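You operate a simulated robot arm through the tools that you are given. There is no shell and no other tool. Be economical: measure what you need, move in short steps, check, and stop when the job is done.

The job below is to be done with a simulated robot arm. You get a single attempt, and the scene is never put back.

Task
Spray and wipe off the blue stain on the Stock fridge, then bin the pad.
Fine: use the spray bottle and the white pad; the pad goes in the tub, the bottle back where it stood. Set down upright: spray bottle. What is to be rubbed or washed off counts as gone when no trace of it is left.

It is judged by the outcome, as a careful person would: the job done as asked, and still so three seconds after it is handed in. It fails if anything else is knocked over, pushed out of place, dropped, spilled or broken.

Robot
A 6-joint arm with a fingered hand, hanging from a carriage that runs on a gantry, over the field with the corners [-2.328, 0.177], [-2.328, -1.103], [0.272, -1.103], [0.272, 0.177] (x, y) and turns from -335 to 352 degrees about z. Base frame: it is fixed where the carriage stands at the start and does not move with it; the origin is on the floor, on the carriage's upright axis, x ahead of it, y to its left, z up; the surface under the hand at the start is at about z = 0.85. Units: m, degrees, N and s.
With the tool pointing down near the work surface it reaches from about 0.1 to 0.68 m from the robot's upright axis, wherever it stands. Its first joint turns from -166.0 to 166.0 degrees. Places, roughly: blue stain [0.3, -0.3, 0.9]; spray lever [0.5, -0.2, 1.1]. Payload 4 kg.
The TCP is the grasp point between the finger pads, 0.03 m short of the fingertips. In the tool frame z runs along the fingers and y along their closing line. The gripper opens to 0.104 m. The gripper's body begins 0.035 m behind the TCP. The gripper is a hand of 5 fingers: y runs from the thumb to the fingers, the wrist lies at [-0.015, -0.113, -0.19] in the tool frame, and closing takes about 1.5 s.
Orientation is that of the tool frame in the base frame, as [roll, pitch, yaw] about the fixed x, y, z axes, in that order (R = Rz(yaw) Ry(pitch) Rx(roll)). With the fingers straight down and the wrist toward the robot, the tool's x, y and z point along [0, 1, 0], [1, 0, 0] and [0, 0, -1] of the base frame.

Tools
- The arm moves only by the tool step_arm. Its argument "steps" is a list of rows, each an object of numbers (a shift or turn left out is 0, a gripper value left out holds the last): "rx", "ry", "rz": the turn, a rotation vector about the tool's x, y, z in degrees; "x", "y", "z": the shift along the tool's x, y, z in m. In form: [{"rx": .., "ry": .., "rz": .., "x": .., "y": .., "z": ..}, ...]. A call has 1 to 8 rows; each row is the pose to reach, as a shift and turn from the pose commanded when the call began, along the tool's axes at that moment. "hand" is the finger opening in m, from 0 to 0.104, set as the call begins (left out, the last holds). Each row takes 0.2 s and may step no farther than 0.05 m and 8.6 degrees from the row before; otherwise, or with a gripper value out of range, the whole call is refused. Where a pose cannot be reached the arm comes as near as it can. A force on the tool above 40 N (or 10 N above the force at the start of the call, whichever is more), or a blocked arm, ends the call early, and 0.2 s more pass. The fingers move at their own pace (about 0.045 m/s each) and stop on an object; they squeeze with about 24 N. The grip force told is the motor's: it shows also when the fingers shut on nothing. Time passes only in rows, and 0.2 s behind the last, so rows that repeat a pose let the fingers close. It gives the time, the measured TCP pose, the force on the tool (base axes), the opening and the grip force at its end, in the units of the frame above (readings bear some noise), with the torque about the TCP (base axes, N m) and any sound that the robot's microphone picked up.
- Cameras (640 x 400 px; columns grow to the right, rows downward): "scene" is now at [0.2541, -0.0157, 1.7249]; the picture's right is [-0.31, -0.95, 0.00], its down [-0.89, 0.29, -0.36] and it looks along [0.34, -0.11, -0.93] (base axes); focal length 290 px, centre (320, 200). "wrist" rides on the gripper at [0.06, -0.083, -0.12] in the tool frame; the picture's right is [-0.79, 0.29, -0.54], its down [-0.56, -0.71, 0.44] and it looks along [-0.26, 0.65, 0.72] (tool axes); focal length 234 px, centre (320, 200). There is no depth. A picture from a camera that has moved, and an enlarged one, comes with that camera's place and axes in the base frame and with its lens. The place of the scene camera against the robot may be out by one fixed shift of up to 0.012 m in any direction.
- capture(camera): a new picture of that camera. No time passes.
- lift_body(by): slides the trunk up (or, below 0, down) by that many m; the arm and the scene camera ride with it, the base frame stays. It gives what a move gives, with no picture.
- steer(legs): drives the robot by 1 to 6 legs, each [ahead, left, turn to the left] in m, m and degrees, along the robot's own axes; the way and the turn of a leg run together, so that a leg with both is an arc; at most 1.5 m and 180 degrees a leg. The arm and the cameras ride along, it lands a little off, and it stops where it bumps. It keeps to its track: a leg is cut to what the track allows. It gives what a move gives.
- set_fingers(index, middle, ring, little, thumb_bend, thumb_turn): sets how far each is bent, from 0 (flat) to 1 (curled in); at 0.3 the hand is open as for a grip, at 0.7 the pads meet at the TCP. One left out holds its place. A second passes; each finger stops where it meets its share of the squeeze, and holds until it gets a number again. A gripper value or a shape takes the hand back. It gives what a move gives, with no picture; readings hold the bend of each and the force on index, middle, ring, little, thumb and palm. thumb_turn goes from beside the hand (0) to across from the fingers (1), as for a grip.
- grasp_type(shape): the hand has 5 fingers and takes this shape, open, in about a second: jaw (thumb against the fingers, like two jaws); tri (thumb and two fingers); tip (a fingertip pinch); poke (one finger out to press); point (the index stretched); flat (the hand flat); cup (the hand cupped); fist (a fist). The gripper value then closes the fingers along that shape, each until it touches; the sizes above hold for jaw. It gives what a move gives, with no picture.
- head_to(pan, tilt): turns the head with the scene camera to pan (to the left, within 155 degrees either way) and tilt (down, from -29 to 69), counted from straight ahead of the robot. It gives what a move gives.
- enlarge(camera, box): a new picture of the part [left, top, right, bottom] of that camera's present view, enlarged. No time passes.
- sign_off(): hands the job in; it is judged then, once.

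Work in short steps. Places have to be worked out from the pictures, the camera data and where the tool is seen: move nearer, look again, correct. Check each grasp and each placing, and mend what went wrong. You have 120 turns and 78 pictures in all, those below and enlarged ones among them. Open the gripper and draw the arm clear of the work before you hand the job in, unless the task says otherwise; then end with one line.

The tools are called after "Request:" as a command line: name --argument value ..., lists and objects as JSON in quotes. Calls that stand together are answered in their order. step_arm: Moves the arm, as the interface text tells. Its arguments: {"type":"object","properties":{"steps":{"type":"array"},"hand":{"type":"number"}},"required":["steps"]} The other tools are called the same way: lift_body (by) slides the trunk up or down; grasp_type (shape) gives the hand a shape; set_fingers (index, middle, ring, little, thumb_bend, thumb_turn) moves the fingers one by one; steer (legs) drives the base; head_to (pan, tilt) turns the head that bears the scene camera; capture (camera) takes a picture; enlarge (camera, box) takes an enlarged picture of a part of a camera's view; sign_off () hands the job in.

At the start:

```text
clock: 0.0
ee_pos: [0.3625, -0.1847, 1.0004]
ee_rot: [-180.0, 0.0, 90.0]
force: [0.7, -0.1, 0.8]
ft_torque: [0.01, 0.04, 0.0]
grip_width: 0.1037
grip_force: 0.1
shape: jaw
bend: [0.3, 0.3, 0.3, 0.3, 0.3, 0.97]
finger forces: [0.1, 0.0, 0.0, 0.0, 0.1, 0.0]
trunk travel left (down, up): [-0.469, 0.129]
robot x, y, heading: [-0.0017, -0.0032, 0.1]
head pan, tilt: [-18.1, 68.8]
```

scene: 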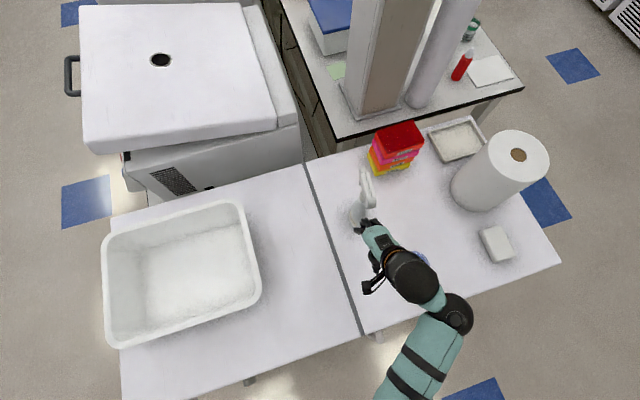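
wrist: 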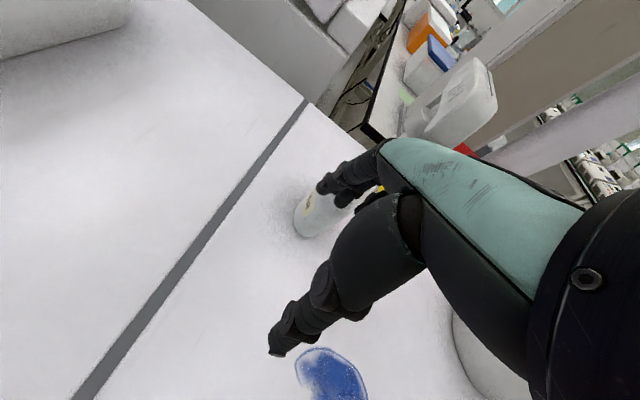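

The scene shows the bottle partly hidden behind the hand, the pad at about [0.27,-0.59] and the tub at about [0.49,0.35]. I enlarge the bottle area and the pad area to see them more closely.

Request:
enlarge --camera "scene" --box '[320, 120, 480, 300]'

Request:
steer --legs '[[-0.35, 0.0, 0]]'

```text
2.22 times, centred on (400, 210) of scene
camera zoom: at [0.2541, -0.0157, 1.7249], right [-0.31, -0.95, 0.0], down [-0.89, 0.29, -0.36], along [0.34, -0.11, -0.93], focal length 643 px, centre (142, 178)
```

zoom: 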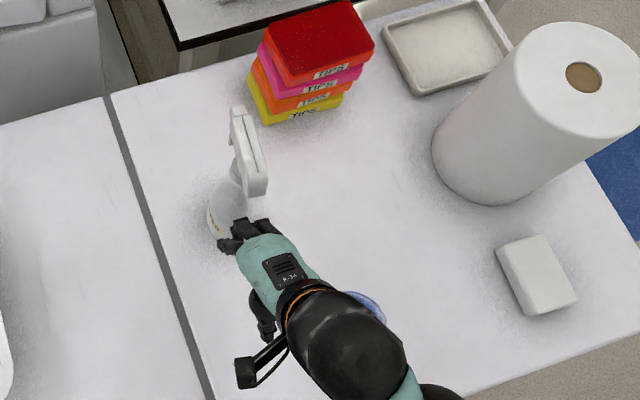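

```text
clock: 2.3
ee_pos: [0.0135, -0.1844, 0.9999]
ee_rot: [179.9, 0.0, 90.3]
force: [0.4, 0.4, -0.6]
ft_torque: [0.03, 0.0, 0.0]
grip_width: 0.1037
grip_force: 0.1
shape: jaw
bend: [0.3, 0.3, 0.3, 0.3, 0.3, 0.97]
finger forces: [0.1, 0.0, 0.0, 0.0, 0.1, 0.1]
trunk travel left (down, up): [-0.469, 0.129]
robot x, y, heading: [-0.3464, -0.0028, 0.3]
head pan, tilt: [-18.1, 68.8]
```

The robot stands back at x=-0.35 now. I tilt the head to see the bottle from the side.

Request:
head_to --pan -15 --tilt 48

Request:
capture --camera "scene"

Request:
capture --camera "wrist"

```text
clock: 3.1
ee_pos: [0.0131, -0.1839, 1.0004]
ee_rot: [-180.0, -0.1, 90.2]
force: [0.6, 0.5, -0.4]
ft_torque: [-0.01, 0.01, 0.0]
grip_width: 0.104
grip_force: 0.0
shape: jaw
bend: [0.3, 0.3, 0.3, 0.3, 0.3, 0.97]
finger forces: [0.0, 0.0, 0.0, 0.1, 0.0, 0.1]
trunk travel left (down, up): [-0.469, 0.129]
robot x, y, heading: [-0.3493, -0.0039, 0.1]
head pan, tilt: [-15.0, 48.0]
```

```text
74 pictures are left
camera scene: at [-0.0724, -0.0185, 1.7495], right [-0.26, -0.97, 0.0], down [-0.72, 0.19, -0.67], along [0.65, -0.17, -0.74], focal length 290 px, centre (320, 200)
```

scene: 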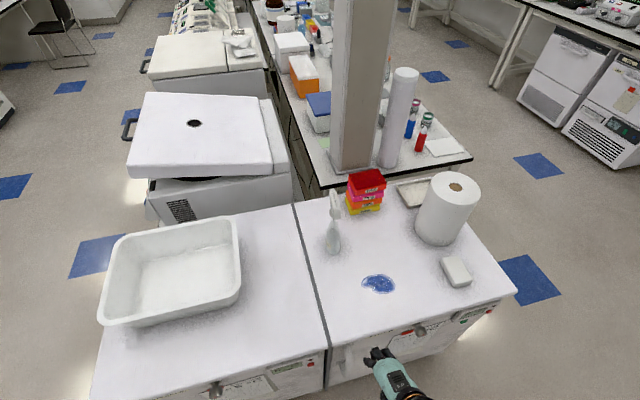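

```text
73 pictures are left
camera wrist: at [-0.0708, -0.1238, 1.1186], right [0.29, -0.79, 0.54], down [-0.7, -0.56, -0.44], along [0.65, -0.26, -0.72], focal length 234 px, centre (320, 200)
```

wrist: 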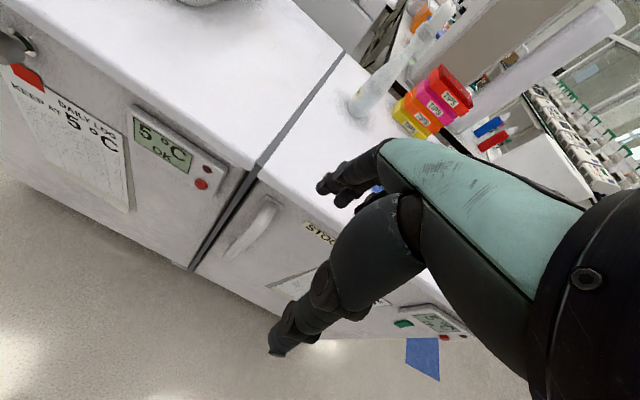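

The stain is clearly visible on the Stock fridge's top. I zoom in on the bottle and on stain/pad.

Request:
enlarge --camera "scene" --box '[304, 175, 368, 265]'

Request:
enlarge --camera "scene" --box '[310, 160, 510, 310]'

```text
4.44 times, centred on (336, 220) of scene
camera zoom: at [-0.0724, -0.0185, 1.7495], right [-0.26, -0.97, 0.0], down [-0.72, 0.19, -0.67], along [0.65, -0.17, -0.74], focal length 1287 px, centre (249, 111)
```

zoom: 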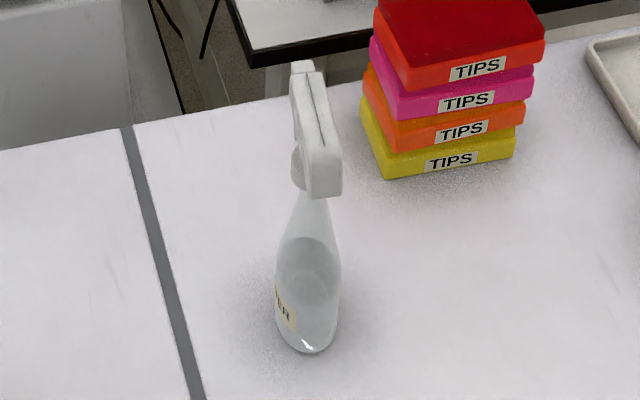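

```text
2.67 times, centred on (410, 235) of scene
camera zoom: at [-0.0724, -0.0185, 1.7495], right [-0.26, -0.97, 0.0], down [-0.72, 0.19, -0.67], along [0.65, -0.17, -0.74], focal length 772 px, centre (80, 107)
```

zoom: 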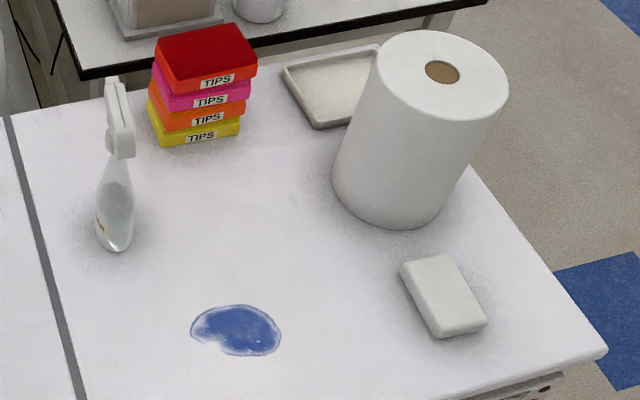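

Bottle base is about [0.48,-0.21], nozzle apparently facing +x; stain centre ≈ [0.30,-0.32], pad ≈ [0.27,-0.58]. I need to know on which tool side the index finger lies, so I curl the index alone and look.

Request:
set_fingers --index 0.7

Request:
capture --camera "wrist"

Request:
enlarge --camera "scene" --box '[340, 320, 468, 400]'

```text
clock: 4.1
ee_pos: [0.0114, -0.184, 0.9999]
ee_rot: [-180.0, 0.0, 90.2]
force: [-0.5, -0.3, -0.5]
ft_torque: [0.03, 0.01, 0.02]
grip_width: 0.0518
grip_force: 0.1
shape: fingers
bend: [0.7, 0.3, 0.3, 0.3, 0.3, 0.97]
finger forces: [0.0, 0.0, 0.1, 0.1, 0.0, 0.1]
trunk travel left (down, up): [-0.469, 0.129]
robot x, y, heading: [-0.3486, 0.0004, 0.4]
head pan, tilt: [-15.0, 48.0]
```

```text
70 pictures are left
camera wrist: at [-0.0708, -0.1238, 1.1185], right [0.29, -0.79, 0.54], down [-0.7, -0.56, -0.44], along [0.65, -0.26, -0.72], focal length 234 px, centre (320, 200)
```

wrist: 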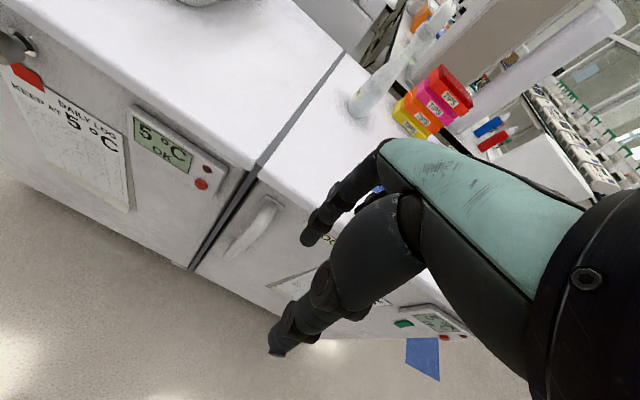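

```text
5.00 times, centred on (404, 360) of scene
camera zoom: at [-0.0723, -0.0185, 1.7496], right [-0.26, -0.97, 0.0], down [-0.72, 0.19, -0.67], along [0.65, -0.17, -0.74], focal length 1448 px, centre (-100, -600)
```

zoom: 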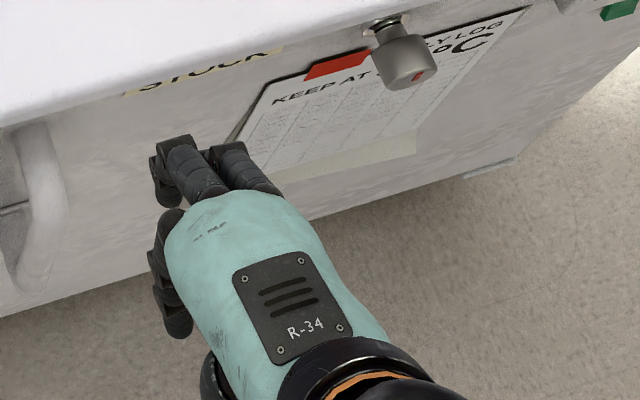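

The index is on tool +x (camera side), so a grip with tool x up, approaching the bottle from its right (−y), puts the index at lever height. I open the index again and roll the hand 90° about tool y here, in free space.

Request:
set_fingers --index 0.3

Request:
step_arm --steps '[{"ry": 8.5}, {"ry": 17}, {"ry": 25.5}, {"ry": 34}, {"ry": 42.5}, {"ry": 45}, {"ry": 45}]'

Request:
step_arm --steps '[{"ry": 8.5}, {"ry": 17}, {"ry": 25.5}, {"ry": 34}, {"ry": 42.5}, {"ry": 45}, {"ry": 45}]'

Request:
capture --camera "wrist"

Request:
capture --camera "scene"

```text
clock: 5.1
ee_pos: [0.0135, -0.1831, 1.0013]
ee_rot: [-180.0, 0.0, 90.2]
force: [-0.1, 0.3, -0.4]
ft_torque: [-0.02, -0.02, 0.0]
grip_width: 0.103
grip_force: 0.0
shape: fingers
bend: [0.3, 0.3, 0.3, 0.3, 0.3, 0.97]
finger forces: [0.0, 0.1, 0.0, 0.0, 0.1, 0.0]
trunk travel left (down, up): [-0.469, 0.129]
robot x, y, heading: [-0.3522, 0.0034, 0.2]
head pan, tilt: [-15.0, 48.0]
```

```text
clock: 6.7
ee_pos: [0.0412, -0.2297, 0.9598]
ee_rot: [179.9, -45.0, 90.3]
force: [0.5, 0.0, -0.1]
ft_torque: [0.03, 0.02, -0.02]
grip_width: 0.1032
grip_force: 0.1
shape: fingers
bend: [0.3, 0.3, 0.3, 0.3, 0.3, 0.97]
finger forces: [0.0, 0.0, 0.0, 0.1, 0.1, 0.0]
out of reach, approached as far as the arm can: row 1, 2, 3, 4, 5, 6, 7
trunk travel left (down, up): [-0.469, 0.129]
robot x, y, heading: [-0.3501, 0.0015, 0.1]
head pan, tilt: [-15.0, 48.0]
```

```text
clock: 8.3
ee_pos: [0.0323, -0.2118, 0.9755]
ee_rot: [179.8, -53.4, 90.2]
force: [-0.4, 0.3, -0.5]
ft_torque: [-0.02, 0.05, 0.01]
grip_width: 0.1031
grip_force: 0.1
shape: fingers
bend: [0.3, 0.3, 0.3, 0.3, 0.3, 0.97]
finger forces: [0.0, 0.0, 0.0, 0.0, 0.1, 0.1]
out of reach, approached as far as the arm can: row 1, 2, 3, 4, 5, 6, 7
trunk travel left (down, up): [-0.469, 0.129]
robot x, y, heading: [-0.3512, -0.0001, 0.1]
head pan, tilt: [-15.0, 48.0]
```

```text
68 pictures are left
camera wrist: at [-0.0519, -0.2717, 1.0945], right [0.29, -0.91, -0.31], down [-0.71, 0.02, -0.71], along [0.65, 0.42, -0.64], focal length 234 px, centre (320, 200)
```

wrist: 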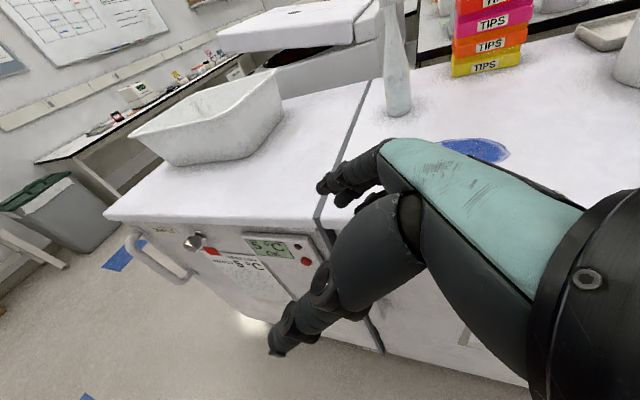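

```text
67 pictures are left
camera scene: at [-0.0723, -0.0185, 1.7496], right [-0.26, -0.97, 0.0], down [-0.72, 0.19, -0.67], along [0.65, -0.17, -0.74], focal length 290 px, centre (320, 200)
```

scene: 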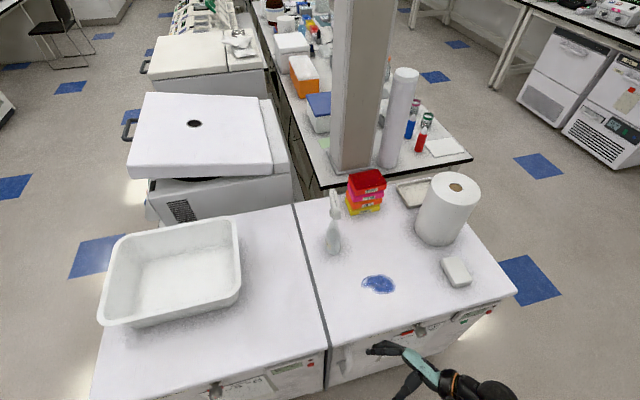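

The full roll isn't reachable so close in; I extend forward (tool y = base +x) where the arm has more room, and see whether the commanded 90° attitude becomes reachable.

Request:
step_arm --steps '[{"y": 0.04}, {"y": 0.08}, {"y": 0.12}, {"y": 0.16}, {"y": 0.16}]'

```text
clock: 9.5
ee_pos: [0.1445, -0.1645, 1.0095]
ee_rot: [-179.8, -53.6, 89.9]
force: [-0.1, 0.5, 0.2]
ft_torque: [-0.01, 0.0, 0.0]
grip_width: 0.1031
grip_force: 0.0
shape: fingers
bend: [0.3, 0.3, 0.3, 0.3, 0.3, 0.97]
finger forces: [0.0, 0.1, 0.0, 0.0, 0.0, 0.0]
out of reach, approached as far as the arm can: row 1, 2, 3, 4, 5
trunk travel left (down, up): [-0.469, 0.129]
robot x, y, heading: [-0.3505, 0.0025, 0.1]
head pan, tilt: [-15.0, 48.0]
```

It moved forward while keeping 53.6°; I try the remaining 36° of roll here.

Request:
step_arm --steps '[{"ry": 8}, {"ry": 16}, {"ry": 24}, {"ry": 32}, {"ry": 36}, {"ry": 36}]'

```text
clock: 10.9
ee_pos: [0.131, -0.1479, 1.0265]
ee_rot: [-180.0, -61.4, 90.0]
force: [-0.4, 0.1, 0.4]
ft_torque: [-0.02, 0.01, -0.01]
grip_width: 0.1032
grip_force: 0.0
shape: fingers
bend: [0.3, 0.3, 0.3, 0.3, 0.3, 0.97]
finger forces: [0.0, 0.0, 0.0, 0.1, 0.0, 0.0]
out of reach, approached as far as the arm can: row 1, 2, 3, 4, 5, 6
trunk travel left (down, up): [-0.469, 0.129]
robot x, y, heading: [-0.3524, -0.0023, 0.2]
head pan, tilt: [-15.0, 48.0]
```

Stuck at about 61°: the hand should point radially away from the robot. The hand axis for that grip points about 59° left of +x, so the carriage should stand around [0.2,-0.68]. I shift the carriage to the right (clear of everything, in front of the fridge), then swing the arm to its left.

Request:
steer --legs '[[-0.15, 0, 0], [0, -0.68, 0]]'

Request:
step_arm --steps '[{"z": 0.04, "x": 0.02}, {"z": 0.08, "x": 0.04}, {"z": 0.12, "x": 0.06}, {"z": 0.16, "x": 0.08}, {"z": 0.2, "x": 0.1}, {"z": 0.24, "x": 0.12}, {"z": 0.28, "x": 0.14}, {"z": 0.32, "x": 0.16}]'

```text
clock: 15.7
ee_pos: [-0.0184, -0.8294, 1.0281]
ee_rot: [-179.8, -61.3, 90.1]
force: [0.8, -0.1, 1.1]
ft_torque: [0.0, 0.04, -0.02]
grip_width: 0.1034
grip_force: 0.0
shape: fingers
bend: [0.3, 0.3, 0.3, 0.3, 0.3, 0.97]
finger forces: [0.1, 0.0, 0.0, 0.1, 0.0, 0.1]
trunk travel left (down, up): [-0.469, 0.129]
robot x, y, heading: [-0.4966, -0.6871, 0.4]
head pan, tilt: [-15.0, 48.0]
```

```text
clock: 17.5
ee_pos: [-0.0203, -0.4713, 1.0132]
ee_rot: [-179.7, -61.3, 89.9]
force: [0.7, -0.7, 0.0]
ft_torque: [0.01, -0.01, -0.01]
grip_width: 0.1033
grip_force: 0.1
shape: fingers
bend: [0.3, 0.3, 0.3, 0.3, 0.3, 0.97]
finger forces: [0.0, 0.0, 0.0, 0.1, 0.1, 0.0]
out of reach, approached as far as the arm can: row 1, 2
trunk travel left (down, up): [-0.469, 0.129]
robot x, y, heading: [-0.4954, -0.6884, 0.4]
head pan, tilt: [-15.0, 48.0]
```

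Working well. I continue left by 0.2 and back by 0.15, then roll the remaining 29°.

Request:
step_arm --steps '[{"z": 0.0351, "x": 0.0192, "y": -0.025}, {"z": 0.0702, "x": 0.0384, "y": -0.05}, {"z": 0.105, "x": 0.0576, "y": -0.075}, {"z": 0.14, "x": 0.0768, "y": -0.1}, {"z": 0.175, "x": 0.096, "y": -0.14}, {"z": 0.175, "x": 0.096, "y": -0.15}]'

Request:
step_arm --steps '[{"ry": 8}, {"ry": 16}, {"ry": 24}, {"ry": 28.7}, {"ry": 28.7}]'

```text
refused: row 5 steps farther than a row can; nothing moved
```

```text
clock: 18.7
ee_pos: [-0.0193, -0.4724, 1.0141]
ee_rot: [17.8, -89.9, -107.6]
force: [-0.3, 0.5, -0.2]
ft_torque: [0.01, 0.01, 0.0]
grip_width: 0.1036
grip_force: 0.0
shape: fingers
bend: [0.3, 0.3, 0.3, 0.3, 0.3, 0.97]
finger forces: [0.0, 0.0, 0.1, 0.1, 0.1, 0.0]
trunk travel left (down, up): [-0.469, 0.129]
robot x, y, heading: [-0.5017, -0.6812, 0.6]
head pan, tilt: [-15.0, 48.0]
```

The full attitude (tool x up, y=+x, z=+y) is reached. Next I advance with the carriage to look at the bottle's lever with the wrist camera from about 0.2 m.

Request:
step_arm --steps '[{"z": 0.045}, {"z": 0.09}, {"z": 0.09}]'

Request:
steer --legs '[[0.32, 0.05, 0]]'

Request:
capture --camera "wrist"

Request:
capture --camera "scene"

```text
clock: 19.5
ee_pos: [-0.0223, -0.3822, 1.0145]
ee_rot: [-54.4, -89.9, -35.4]
force: [0.2, -0.2, 0.0]
ft_torque: [0.01, -0.04, 0.03]
grip_width: 0.1032
grip_force: 0.1
shape: fingers
bend: [0.3, 0.3, 0.3, 0.3, 0.3, 0.97]
finger forces: [0.0, 0.0, 0.1, 0.0, 0.1, 0.0]
trunk travel left (down, up): [-0.469, 0.129]
robot x, y, heading: [-0.4992, -0.6876, 0.4]
head pan, tilt: [-15.0, 48.0]
```

```text
clock: 21.6
ee_pos: [0.2991, -0.3298, 1.014]
ee_rot: [-72.0, -89.9, -17.6]
force: [-0.1, -0.1, 0.1]
ft_torque: [0.01, -0.02, 0.01]
grip_width: 0.1033
grip_force: 0.0
shape: fingers
bend: [0.3, 0.3, 0.3, 0.3, 0.3, 0.97]
finger forces: [0.0, 0.1, 0.0, 0.1, 0.1, 0.0]
trunk travel left (down, up): [-0.469, 0.129]
robot x, y, heading: [-0.1769, -0.6336, 0.4]
head pan, tilt: [-15.0, 48.0]
```

```text
66 pictures are left
camera wrist: at [0.2156, -0.4507, 1.0739], right [0.29, -0.54, -0.79], down [-0.71, 0.43, -0.56], along [0.64, 0.72, -0.26], focal length 234 px, centre (320, 200)
```

wrist: 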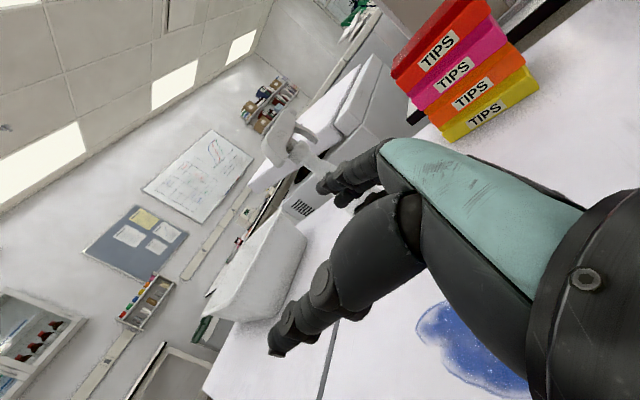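

```text
65 pictures are left
camera scene: at [0.099, -0.6492, 1.7496], right [-0.25, -0.97, 0.0], down [-0.72, 0.19, -0.67], along [0.65, -0.17, -0.74], focal length 290 px, centre (320, 200)
```

scene: 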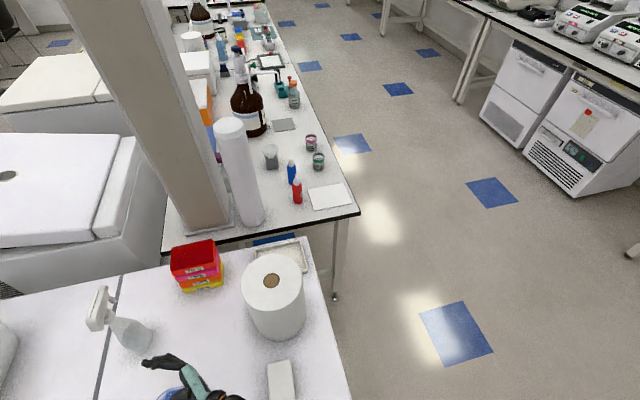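

The scene camera now sees the bottle from its right. I enlarge that.

Request:
enlarge --camera "scene" --box '[70, 270, 210, 400]'

Request:
enlarge --camera "wrist" --box '[240, 90, 400, 220]'

```text
3.08 times, centred on (140, 335) of scene
camera zoom: at [0.099, -0.6492, 1.7496], right [-0.25, -0.97, 0.0], down [-0.72, 0.19, -0.67], along [0.65, -0.17, -0.74], focal length 891 px, centre (874, -215)
```

zoom: 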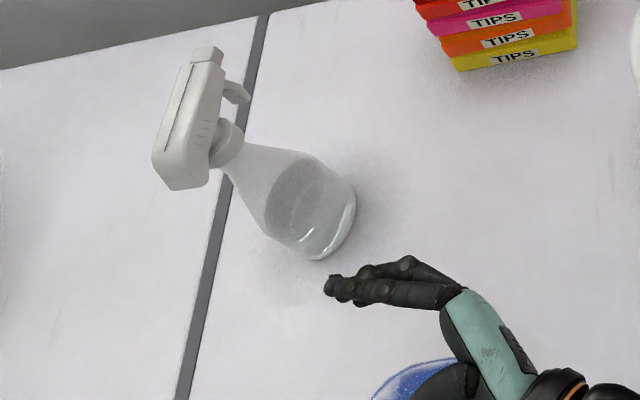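

```text
3.08 times, centred on (320, 155) of wrist
camera zoom: at [0.2156, -0.4507, 1.0739], right [0.29, -0.54, -0.79], down [-0.71, 0.43, -0.56], along [0.64, 0.72, -0.26], focal length 720 px, centre (320, 338)
```

zoom: 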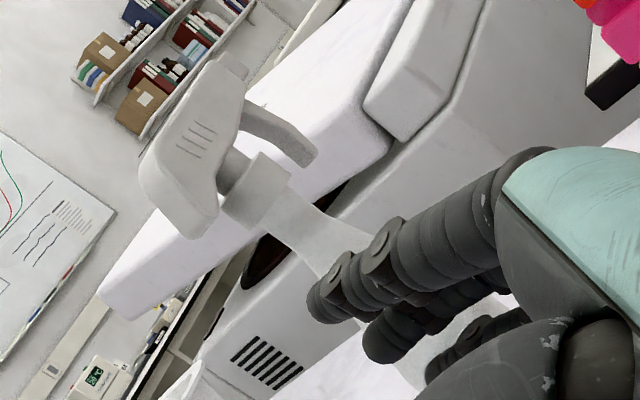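

Triangulating: bottle axis ≈ [0.482,-0.213], lever from z≈1.03 to 1.07 with front face at x≈0.54, nozzle ≈ [0.545,-0.22,1.093] pointing +x with about −10° yaw. I yaw the hand −10°, open the fingers wider, and stage 0.11 m short of the bottle.

Request:
set_fingers --index 0.08 --middle 0.2 --ring 0.2 --little 0.2 --thumb_bend 0.25

Request:
step_arm --steps '[{"rx": -5}, {"rx": -10}, {"rx": -10}]'

Request:
steer --legs '[[0.166, 0.008, 0]]'

Request:
capture --camera "wrist"

Request:
head_to --pan 30 --tilt 55

Request:
capture --camera "scene"

```text
clock: 22.6
ee_pos: [0.2988, -0.3313, 1.0147]
ee_rot: [-54.1, -89.9, -35.6]
force: [-0.2, 0.4, 0.0]
ft_torque: [-0.02, 0.01, 0.04]
grip_width: 0.1373
grip_force: 0.0
shape: fingers
bend: [0.08, 0.2, 0.2, 0.2, 0.25, 0.97]
finger forces: [0.0, 0.0, 0.1, 0.1, 0.0, 0.0]
trunk travel left (down, up): [-0.469, 0.129]
robot x, y, heading: [-0.1729, -0.6296, 0.1]
head pan, tilt: [-15.0, 48.0]
```

```text
clock: 23.4
ee_pos: [0.2981, -0.3323, 1.0151]
ee_rot: [-27.0, -89.8, -72.8]
force: [-0.8, -0.1, -1.0]
ft_torque: [-0.01, 0.0, -0.04]
grip_width: 0.1372
grip_force: 0.1
shape: fingers
bend: [0.08, 0.2, 0.2, 0.2, 0.25, 0.97]
finger forces: [0.0, 0.0, 0.0, 0.0, 0.1, 0.1]
trunk travel left (down, up): [-0.469, 0.129]
robot x, y, heading: [-0.1812, -0.6348, 0.4]
head pan, tilt: [-15.0, 48.0]
```

```text
clock: 24.9
ee_pos: [0.4633, -0.3214, 1.0154]
ee_rot: [-104.7, -89.9, 4.9]
force: [0.4, 0.2, -0.8]
ft_torque: [0.01, 0.03, -0.01]
grip_width: 0.1371
grip_force: 0.1
shape: fingers
bend: [0.08, 0.2, 0.2, 0.2, 0.25, 0.97]
finger forces: [0.0, 0.0, 0.0, 0.0, 0.0, 0.0]
trunk travel left (down, up): [-0.469, 0.129]
robot x, y, heading: [-0.0165, -0.6208, 0.4]
head pan, tilt: [-15.0, 48.0]
```

```text
62 pictures are left
camera wrist: at [0.3608, -0.4252, 1.0738], right [0.19, -0.58, -0.79], down [-0.62, 0.55, -0.56], along [0.76, 0.6, -0.26], focal length 234 px, centre (320, 200)
```

wrist: 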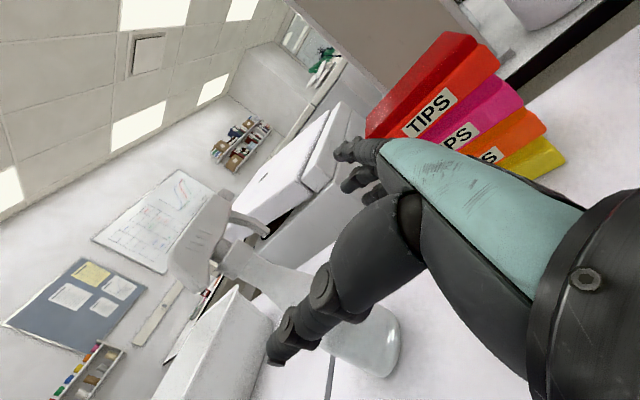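

```text
clock: 26.0
ee_pos: [0.464, -0.3216, 1.0157]
ee_rot: [-56.3, -89.9, -43.4]
force: [0.3, 0.4, -0.4]
ft_torque: [0.01, 0.01, 0.03]
grip_width: 0.1371
grip_force: 0.2
shape: fingers
bend: [0.08, 0.2, 0.2, 0.2, 0.25, 0.97]
finger forces: [0.0, 0.0, 0.1, 0.1, 0.0, 0.1]
trunk travel left (down, up): [-0.469, 0.129]
robot x, y, heading: [-0.0157, -0.6198, 0.4]
head pan, tilt: [30.0, 55.0]
```

```text
61 pictures are left
camera scene: at [0.2498, -0.5838, 1.7403], right [0.51, -0.86, 0.0], down [-0.71, -0.41, -0.57], along [0.5, 0.29, -0.82], focal length 290 px, centre (320, 200)
```

scene: 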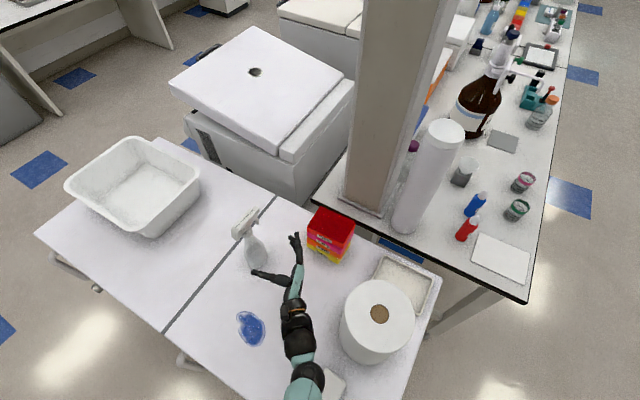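

Both wrist views agree: lever tip [0.518,-0.218,1.034], axis ≈ [0.487,-0.209], yaw −10°. I push forward 0.113 along tool z with a 3 mm y correction.

Request:
step_arm --steps '[{"z": 0.03, "y": 0.003}, {"z": 0.06, "y": 0.003}, {"z": 0.09, "y": 0.003}, {"z": 0.113, "y": 0.003}, {"z": 0.113, "y": 0.003}]'

Request:
capture --camera "wrist"

Request:
enlarge --camera "scene" --box '[200, 180, 360, 300]'

```text
clock: 27.2
ee_pos: [0.4865, -0.2116, 1.0136]
ee_rot: [-62.6, -89.9, -37.1]
force: [-0.6, 0.2, 0.4]
ft_torque: [0.02, 0.01, 0.04]
grip_width: 0.1375
grip_force: 0.0
shape: fingers
bend: [0.08, 0.2, 0.2, 0.2, 0.25, 0.97]
finger forces: [0.0, 0.1, 0.0, 0.0, 0.0, 0.0]
trunk travel left (down, up): [-0.469, 0.129]
robot x, y, heading: [-0.0123, -0.6227, 0.7]
head pan, tilt: [30.0, 55.0]
```

```text
60 pictures are left
camera wrist: at [0.3833, -0.3141, 1.0733], right [0.19, -0.58, -0.79], down [-0.62, 0.55, -0.56], along [0.76, 0.6, -0.26], focal length 234 px, centre (320, 200)
```

wrist: 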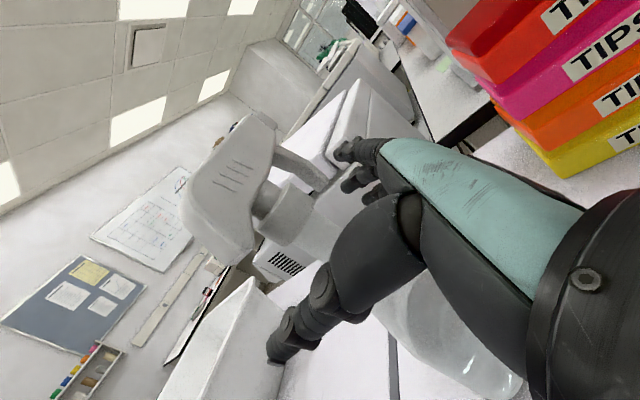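

```text
3.33 times, centred on (280, 240) of scene
camera zoom: at [0.2497, -0.5837, 1.7403], right [0.51, -0.86, 0.0], down [-0.71, -0.41, -0.57], along [0.49, 0.29, -0.82], focal length 965 px, centre (453, 67)
```

zoom: 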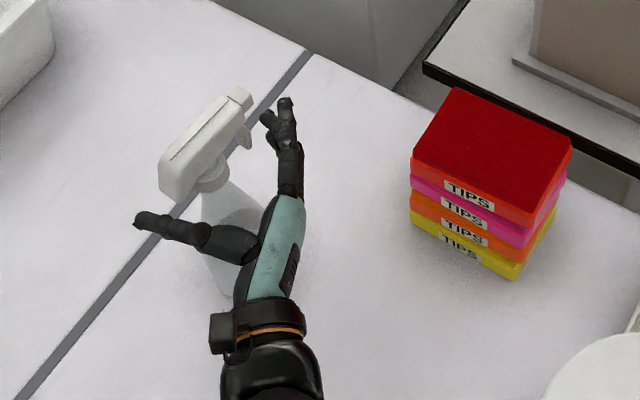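

The hand straddles the neck, index ahead of the lever, nothing touched. I close middle, ring, little and thumb in two stages while the index stays open.

Request:
set_fingers --middle 0.45 --ring 0.45 --little 0.42 --thumb_bend 0.45

Request:
enlarge --camera "wrist" --box '[180, 80, 460, 380]'

```text
clock: 28.2
ee_pos: [0.4875, -0.2096, 1.0141]
ee_rot: [-75.8, -89.9, -23.8]
force: [0.1, 0.4, 0.4]
ft_torque: [0.0, 0.02, 0.03]
grip_width: 0.1158
grip_force: 0.1
shape: fingers
bend: [0.08, 0.45, 0.45, 0.42, 0.45, 0.97]
finger forces: [0.1, 0.0, 0.1, 0.1, 0.1, 0.0]
trunk travel left (down, up): [-0.469, 0.129]
robot x, y, heading: [-0.0129, -0.6216, 0.5]
head pan, tilt: [30.0, 55.0]
```

```text
1.33 times, centred on (320, 230) of wrist
camera zoom: at [0.3832, -0.3143, 1.0732], right [0.19, -0.58, -0.79], down [-0.62, 0.55, -0.56], along [0.76, 0.6, -0.26], focal length 312 px, centre (320, 160)
```

zoom: 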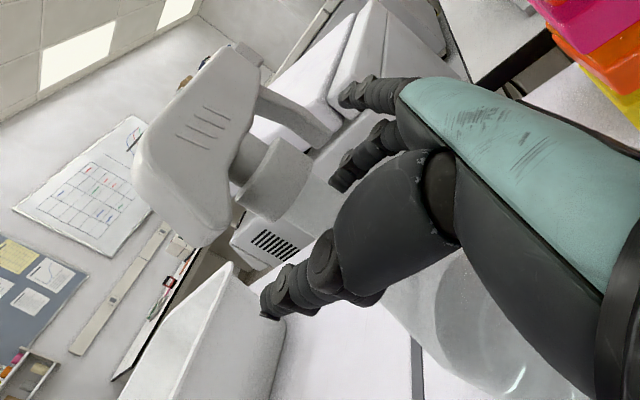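

No contact yet; I close further with the same four.

Request:
set_fingers --middle 0.8 --ring 0.8 --little 0.8 --thumb_bend 0.8

Request:
enlarge --camera "wrist" --box '[180, 80, 460, 380]'

Request:
enlarge --camera "scene" --box '[200, 180, 360, 300]'

```text
clock: 29.2
ee_pos: [0.4854, -0.2112, 1.0145]
ee_rot: [114.3, -90.0, 146.1]
force: [1.1, 0.9, -0.7]
ft_torque: [0.05, -0.03, -0.01]
grip_width: 0.0638
grip_force: 0.3
shape: fingers
bend: [0.08, 0.8, 0.8, 0.8, 0.8, 0.97]
finger forces: [0.4, 0.0, 0.0, 0.4, 0.1, 0.0]
trunk travel left (down, up): [-0.469, 0.129]
robot x, y, heading: [-0.0133, -0.6252, 0.2]
head pan, tilt: [30.0, 55.0]
```

```text
1.33 times, centred on (320, 230) of wrist
camera zoom: at [0.3834, -0.3143, 1.0734], right [0.19, -0.58, -0.79], down [-0.62, 0.55, -0.56], along [0.76, 0.6, -0.26], focal length 312 px, centre (320, 160)
```

zoom: 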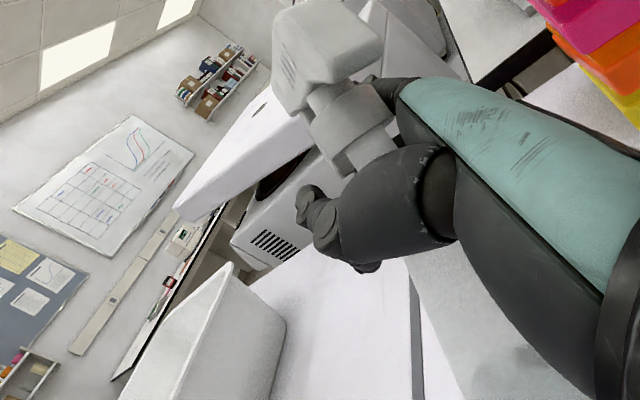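

```text
3.33 times, centred on (280, 240) of scene
camera zoom: at [0.2498, -0.5837, 1.7403], right [0.51, -0.86, 0.0], down [-0.71, -0.41, -0.57], along [0.49, 0.29, -0.82], focal length 965 px, centre (453, 67)
```

zoom: 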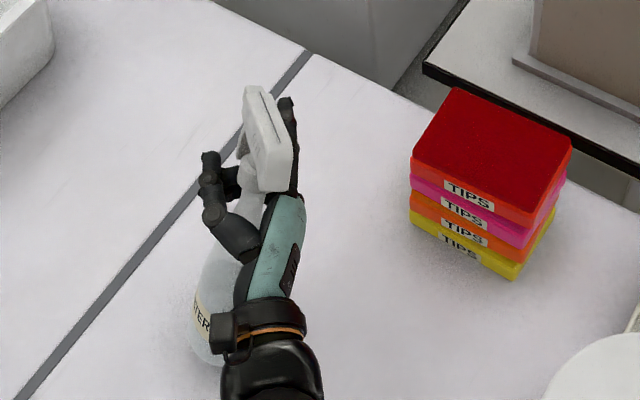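

The bottle was swept towards the palm and now leans and has turned; I need a careful look before moving anything.

Request:
enlarge --camera "scene" --box '[225, 190, 315, 300]'

Request:
capture --camera "wrist"

```text
3.64 times, centred on (270, 245) of scene
camera zoom: at [0.2498, -0.5837, 1.7403], right [0.51, -0.86, 0.0], down [-0.71, -0.41, -0.57], along [0.49, 0.29, -0.82], focal length 1053 px, centre (502, 36)
```

zoom: 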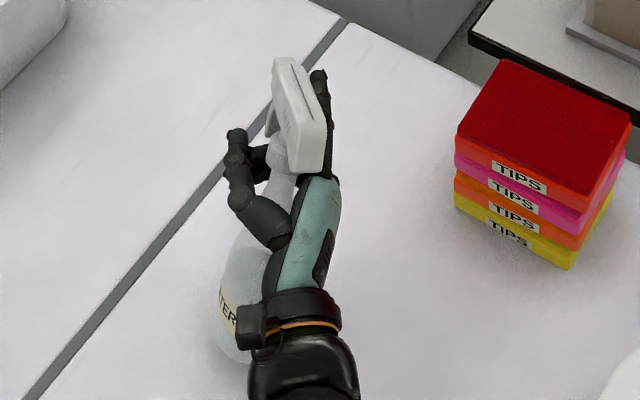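

```text
54 pictures are left
camera wrist: at [0.3834, -0.3143, 1.0734], right [0.19, -0.58, -0.79], down [-0.62, 0.55, -0.56], along [0.76, 0.6, -0.26], focal length 234 px, centre (320, 200)
```

wrist: 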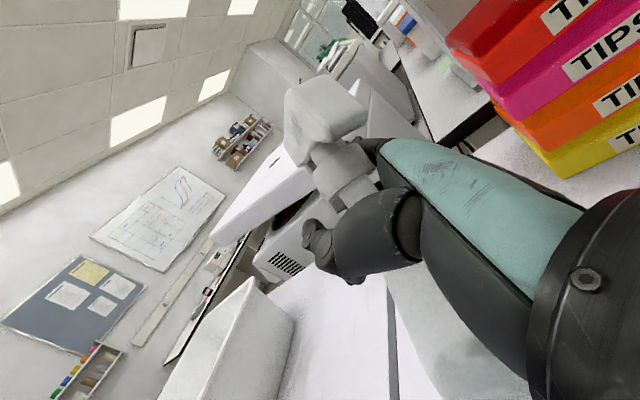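

The neck now sits against the palm (about 0.05 m behind the TCP), leaning roughly 15°, caged by the curled fingers. Opening could drop it, so I tighten to an enveloping grip: middle, ring, little and thumb to 1.0.

Request:
set_fingers --middle 1.0 --ring 1.0 --little 1.0 --thumb_bend 1.0

Request:
enlarge --camera "wrist" --box '[180, 60, 460, 380]'

Request:
enlarge --camera "scene" --box '[225, 190, 315, 300]'

```text
clock: 30.2
ee_pos: [0.4852, -0.2109, 1.0144]
ee_rot: [-49.9, -89.9, -49.8]
force: [-0.7, 2.1, 0.8]
ft_torque: [0.28, 0.23, -0.07]
grip_width: 0.0509
grip_force: 40.5
shape: fingers
bend: [0.07, 0.95, 0.9, 0.85, 0.9, 0.97]
finger forces: [18.8, 14.0, 8.9, 10.3, 11.8, 16.9]
trunk travel left (down, up): [-0.469, 0.129]
robot x, y, heading: [-0.0153, -0.6253, 0.4]
head pan, tilt: [30.0, 55.0]
```

```text
1.25 times, centred on (320, 220) of wrist
camera zoom: at [0.3832, -0.314, 1.0734], right [0.19, -0.58, -0.79], down [-0.62, 0.55, -0.56], along [0.76, 0.6, -0.26], focal length 293 px, centre (320, 175)
```

zoom: 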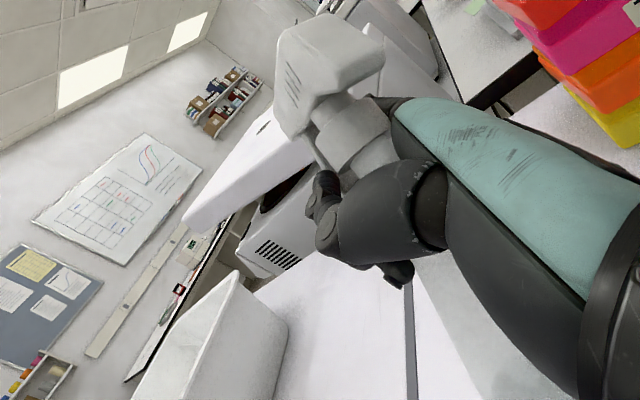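

```text
3.64 times, centred on (270, 245) of scene
camera zoom: at [0.2497, -0.5836, 1.7403], right [0.51, -0.86, 0.0], down [-0.71, -0.41, -0.57], along [0.49, 0.29, -0.82], focal length 1053 px, centre (502, 36)
```

zoom: 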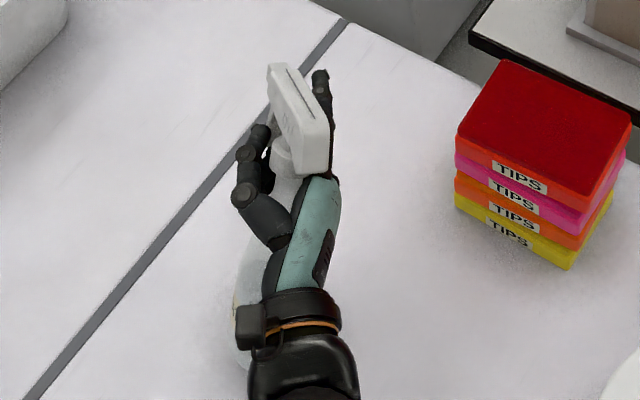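

Firm power grip now (palm 17 N, fingers 9–14 N). I lift with the trunk by 0.1 m and check from the scene camera.

Request:
lift_body --by 0.1

Request:
enlarge --camera "scene" --box '[200, 160, 340, 300]'

Request:
capture --camera "wrist"

```text
clock: 31.5
ee_pos: [0.4861, -0.2108, 1.1134]
ee_rot: [-72.4, -89.9, -27.2]
force: [-0.4, 0.3, -3.5]
ft_torque: [0.16, -0.14, -0.01]
grip_width: 0.0505
grip_force: 37.5
shape: fingers
bend: [0.07, 0.95, 0.9, 0.85, 0.9, 0.97]
finger forces: [14.4, 14.3, 7.1, 9.6, 10.6, 17.8]
trunk travel left (down, up): [-0.569, 0.029]
robot x, y, heading: [-0.011, -0.6239, 0.3]
head pan, tilt: [30.0, 55.0]
```

```text
2.86 times, centred on (270, 230) of scene
camera zoom: at [0.2496, -0.5838, 1.8402], right [0.51, -0.86, 0.0], down [-0.71, -0.41, -0.57], along [0.49, 0.29, -0.82], focal length 827 px, centre (463, 114)
```

zoom: 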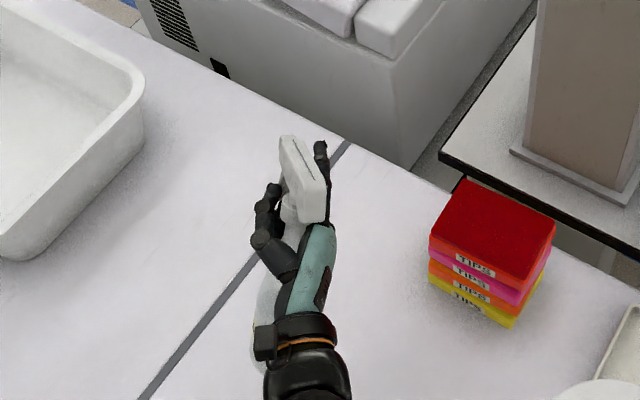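

```text
50 pictures are left
camera wrist: at [0.383, -0.3145, 1.173], right [0.19, -0.58, -0.79], down [-0.62, 0.55, -0.56], along [0.76, 0.6, -0.26], focal length 234 px, centre (320, 200)
```

wrist: 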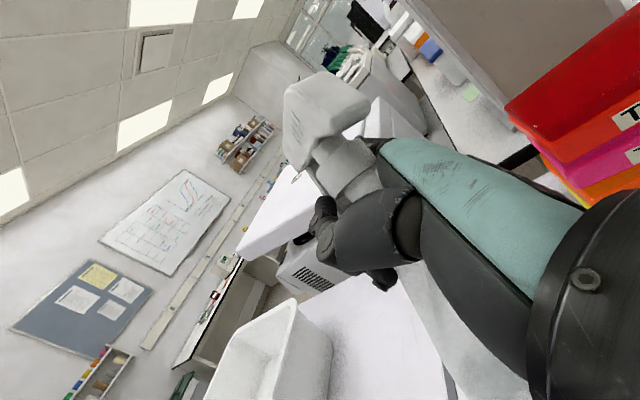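

Bottle is lifted (3.5 N) and steady in the hand. I retreat the carriage so the hand is over the free front area near the stain before tilting the nozzle down.

Request:
steer --legs '[[-0.33, 0, 0], [0, -0.2, 0]]'

Request:
step_arm --steps '[{"ry": -6.9, "rz": 4}, {"ry": -13.9, "rz": 8}, {"ry": -20.8, "rz": 12}, {"ry": -27.7, "rz": 16}, {"ry": -34.6, "rz": 20}, {"ry": -41.6, "rz": 24}, {"ry": -48.5, "rz": 28}, {"ry": -48.5, "rz": 28}]'

Request:
capture --camera "wrist"

Request:
capture --camera "scene"

```text
clock: 34.9
ee_pos: [0.1562, -0.4129, 1.1141]
ee_rot: [-77.0, -89.9, -22.9]
force: [0.0, 1.1, -3.1]
ft_torque: [0.16, -0.12, 0.0]
grip_width: 0.0503
grip_force: 37.1
shape: fingers
bend: [0.07, 0.95, 0.9, 0.85, 0.9, 0.97]
finger forces: [14.3, 14.3, 7.0, 9.7, 10.6, 17.9]
trunk travel left (down, up): [-0.569, 0.029]
robot x, y, heading: [-0.341, -0.8259, 0.2]
head pan, tilt: [30.0, 55.0]
```

```text
clock: 36.7
ee_pos: [0.1569, -0.4113, 1.1132]
ee_rot: [-149.9, -33.8, 50.1]
force: [0.8, 0.8, -2.7]
ft_torque: [0.26, -0.17, 0.03]
grip_width: 0.0498
grip_force: 34.9
shape: fingers
bend: [0.07, 0.95, 0.9, 0.85, 0.91, 0.97]
finger forces: [14.4, 13.2, 6.7, 9.7, 10.7, 15.4]
trunk travel left (down, up): [-0.569, 0.029]
robot x, y, heading: [-0.3452, -0.8245, 0.2]
head pan, tilt: [30.0, 55.0]
```

```text
49 pictures are left
camera wrist: at [0.1279, -0.4282, 1.2668], right [-0.14, -0.98, -0.17], down [-0.93, 0.19, -0.33], along [0.35, 0.11, -0.93], focal length 234 px, centre (320, 200)
```

wrist: 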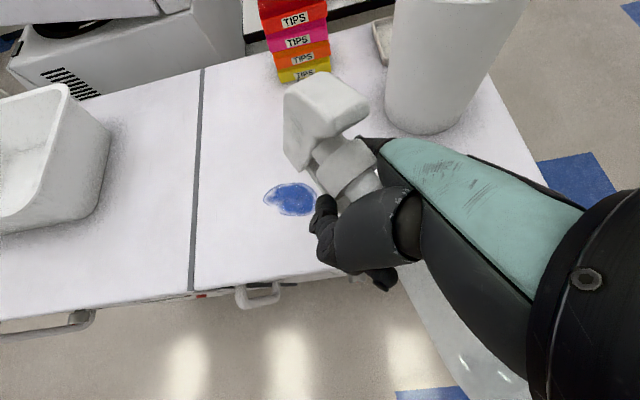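

```text
48 pictures are left
camera scene: at [-0.0796, -0.7848, 1.8403], right [0.5, -0.86, 0.0], down [-0.71, -0.41, -0.57], along [0.5, 0.29, -0.82], focal length 290 px, centre (320, 200)
```

scene: 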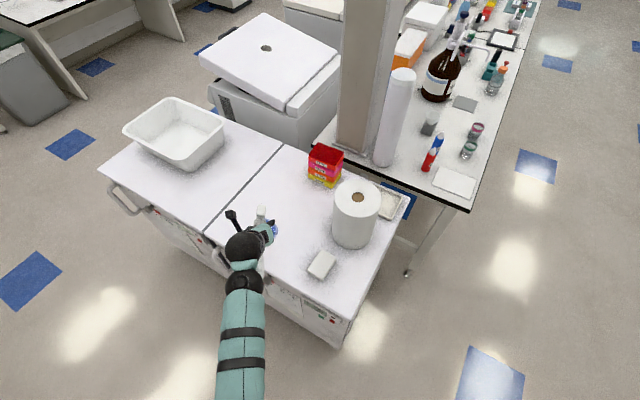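

The tilt is reachable. I zoom on the hand and the head of the bottle to find the actual nozzle line.

Request:
enlarge --camera "scene" --box '[215, 190, 305, 270]'

Request:
enlarge --camera "wrist" --box '[240, 50, 420, 230]'

```text
5.00 times, centred on (260, 230) of scene
camera zoom: at [-0.0796, -0.7848, 1.8403], right [0.5, -0.86, 0.0], down [-0.71, -0.41, -0.57], along [0.5, 0.29, -0.82], focal length 1448 px, centre (620, 50)
```

zoom: 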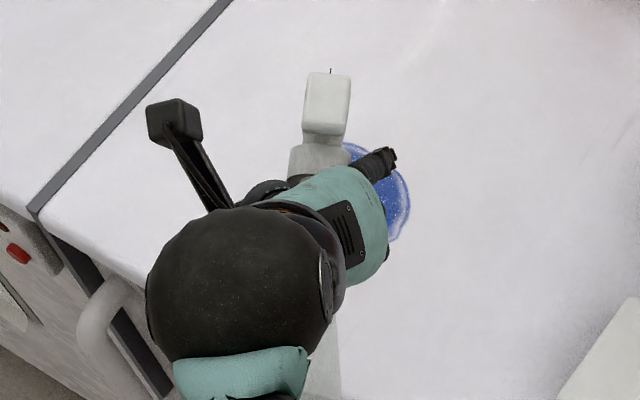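

```text
2.22 times, centred on (330, 140) of wrist
camera zoom: at [0.1279, -0.4282, 1.2668], right [-0.14, -0.98, -0.17], down [-0.93, 0.19, -0.33], along [0.35, 0.11, -0.93], focal length 520 px, centre (298, 333)
```

zoom: 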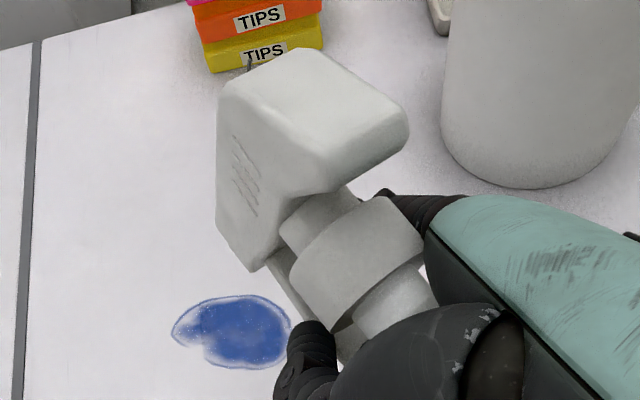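

Estimating from both views, the nozzle points roughly yaw 50°, ~46° down, tip near [0.235,-0.395,1.16]. To have it ~0.2 m from the stain centre I lower the hand by about 0.165 with a small backward shift, then look again.

Request:
step_arm --steps '[{"x": -0.025, "y": 0.0116, "z": 0.02}, {"x": -0.05, "y": 0.023, "z": 0.04}, {"x": -0.074, "y": 0.035, "z": 0.06}, {"x": -0.099, "y": 0.046, "z": 0.08}, {"x": -0.124, "y": 0.058, "z": 0.0995}, {"x": -0.124, "y": 0.058, "z": 0.0995}]'

Request:
enlarge --camera "wrist" --box '[220, 50, 420, 230]'

Request:
enlarge --camera "scene" --box '[200, 180, 330, 280]'

```text
clock: 38.1
ee_pos: [0.1333, -0.4438, 0.9487]
ee_rot: [-150.0, -34.0, 50.1]
force: [-0.1, -0.1, -3.4]
ft_torque: [0.23, -0.21, 0.03]
grip_width: 0.0494
grip_force: 34.7
shape: fingers
bend: [0.07, 0.95, 0.9, 0.85, 0.91, 0.97]
finger forces: [14.5, 13.0, 6.5, 9.7, 10.7, 15.0]
trunk travel left (down, up): [-0.569, 0.029]
robot x, y, heading: [-0.3453, -0.8215, 0.3]
head pan, tilt: [30.0, 55.0]
```

```text
2.22 times, centred on (320, 140) of wrist
camera zoom: at [0.1033, -0.4592, 1.1023], right [-0.14, -0.98, -0.17], down [-0.92, 0.19, -0.33], along [0.36, 0.11, -0.93], focal length 520 px, centre (320, 333)
```

zoom: 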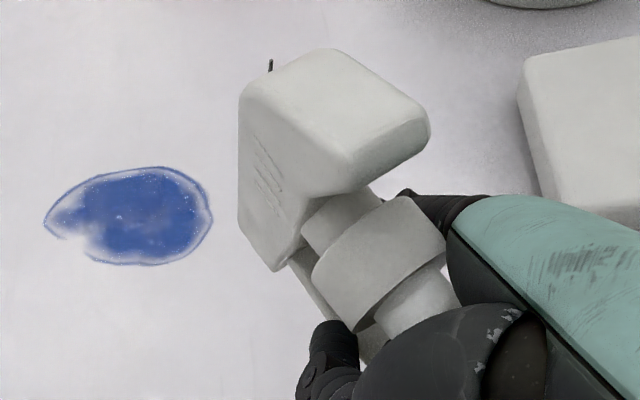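

```text
4.00 times, centred on (265, 230) of scene
camera zoom: at [-0.0796, -0.7848, 1.8403], right [0.5, -0.86, 0.0], down [-0.71, -0.41, -0.57], along [0.5, 0.29, -0.82], focal length 1158 px, centre (540, 80)
```

zoom: 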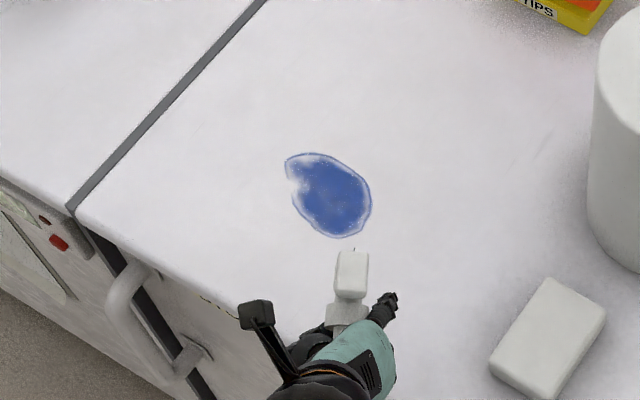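

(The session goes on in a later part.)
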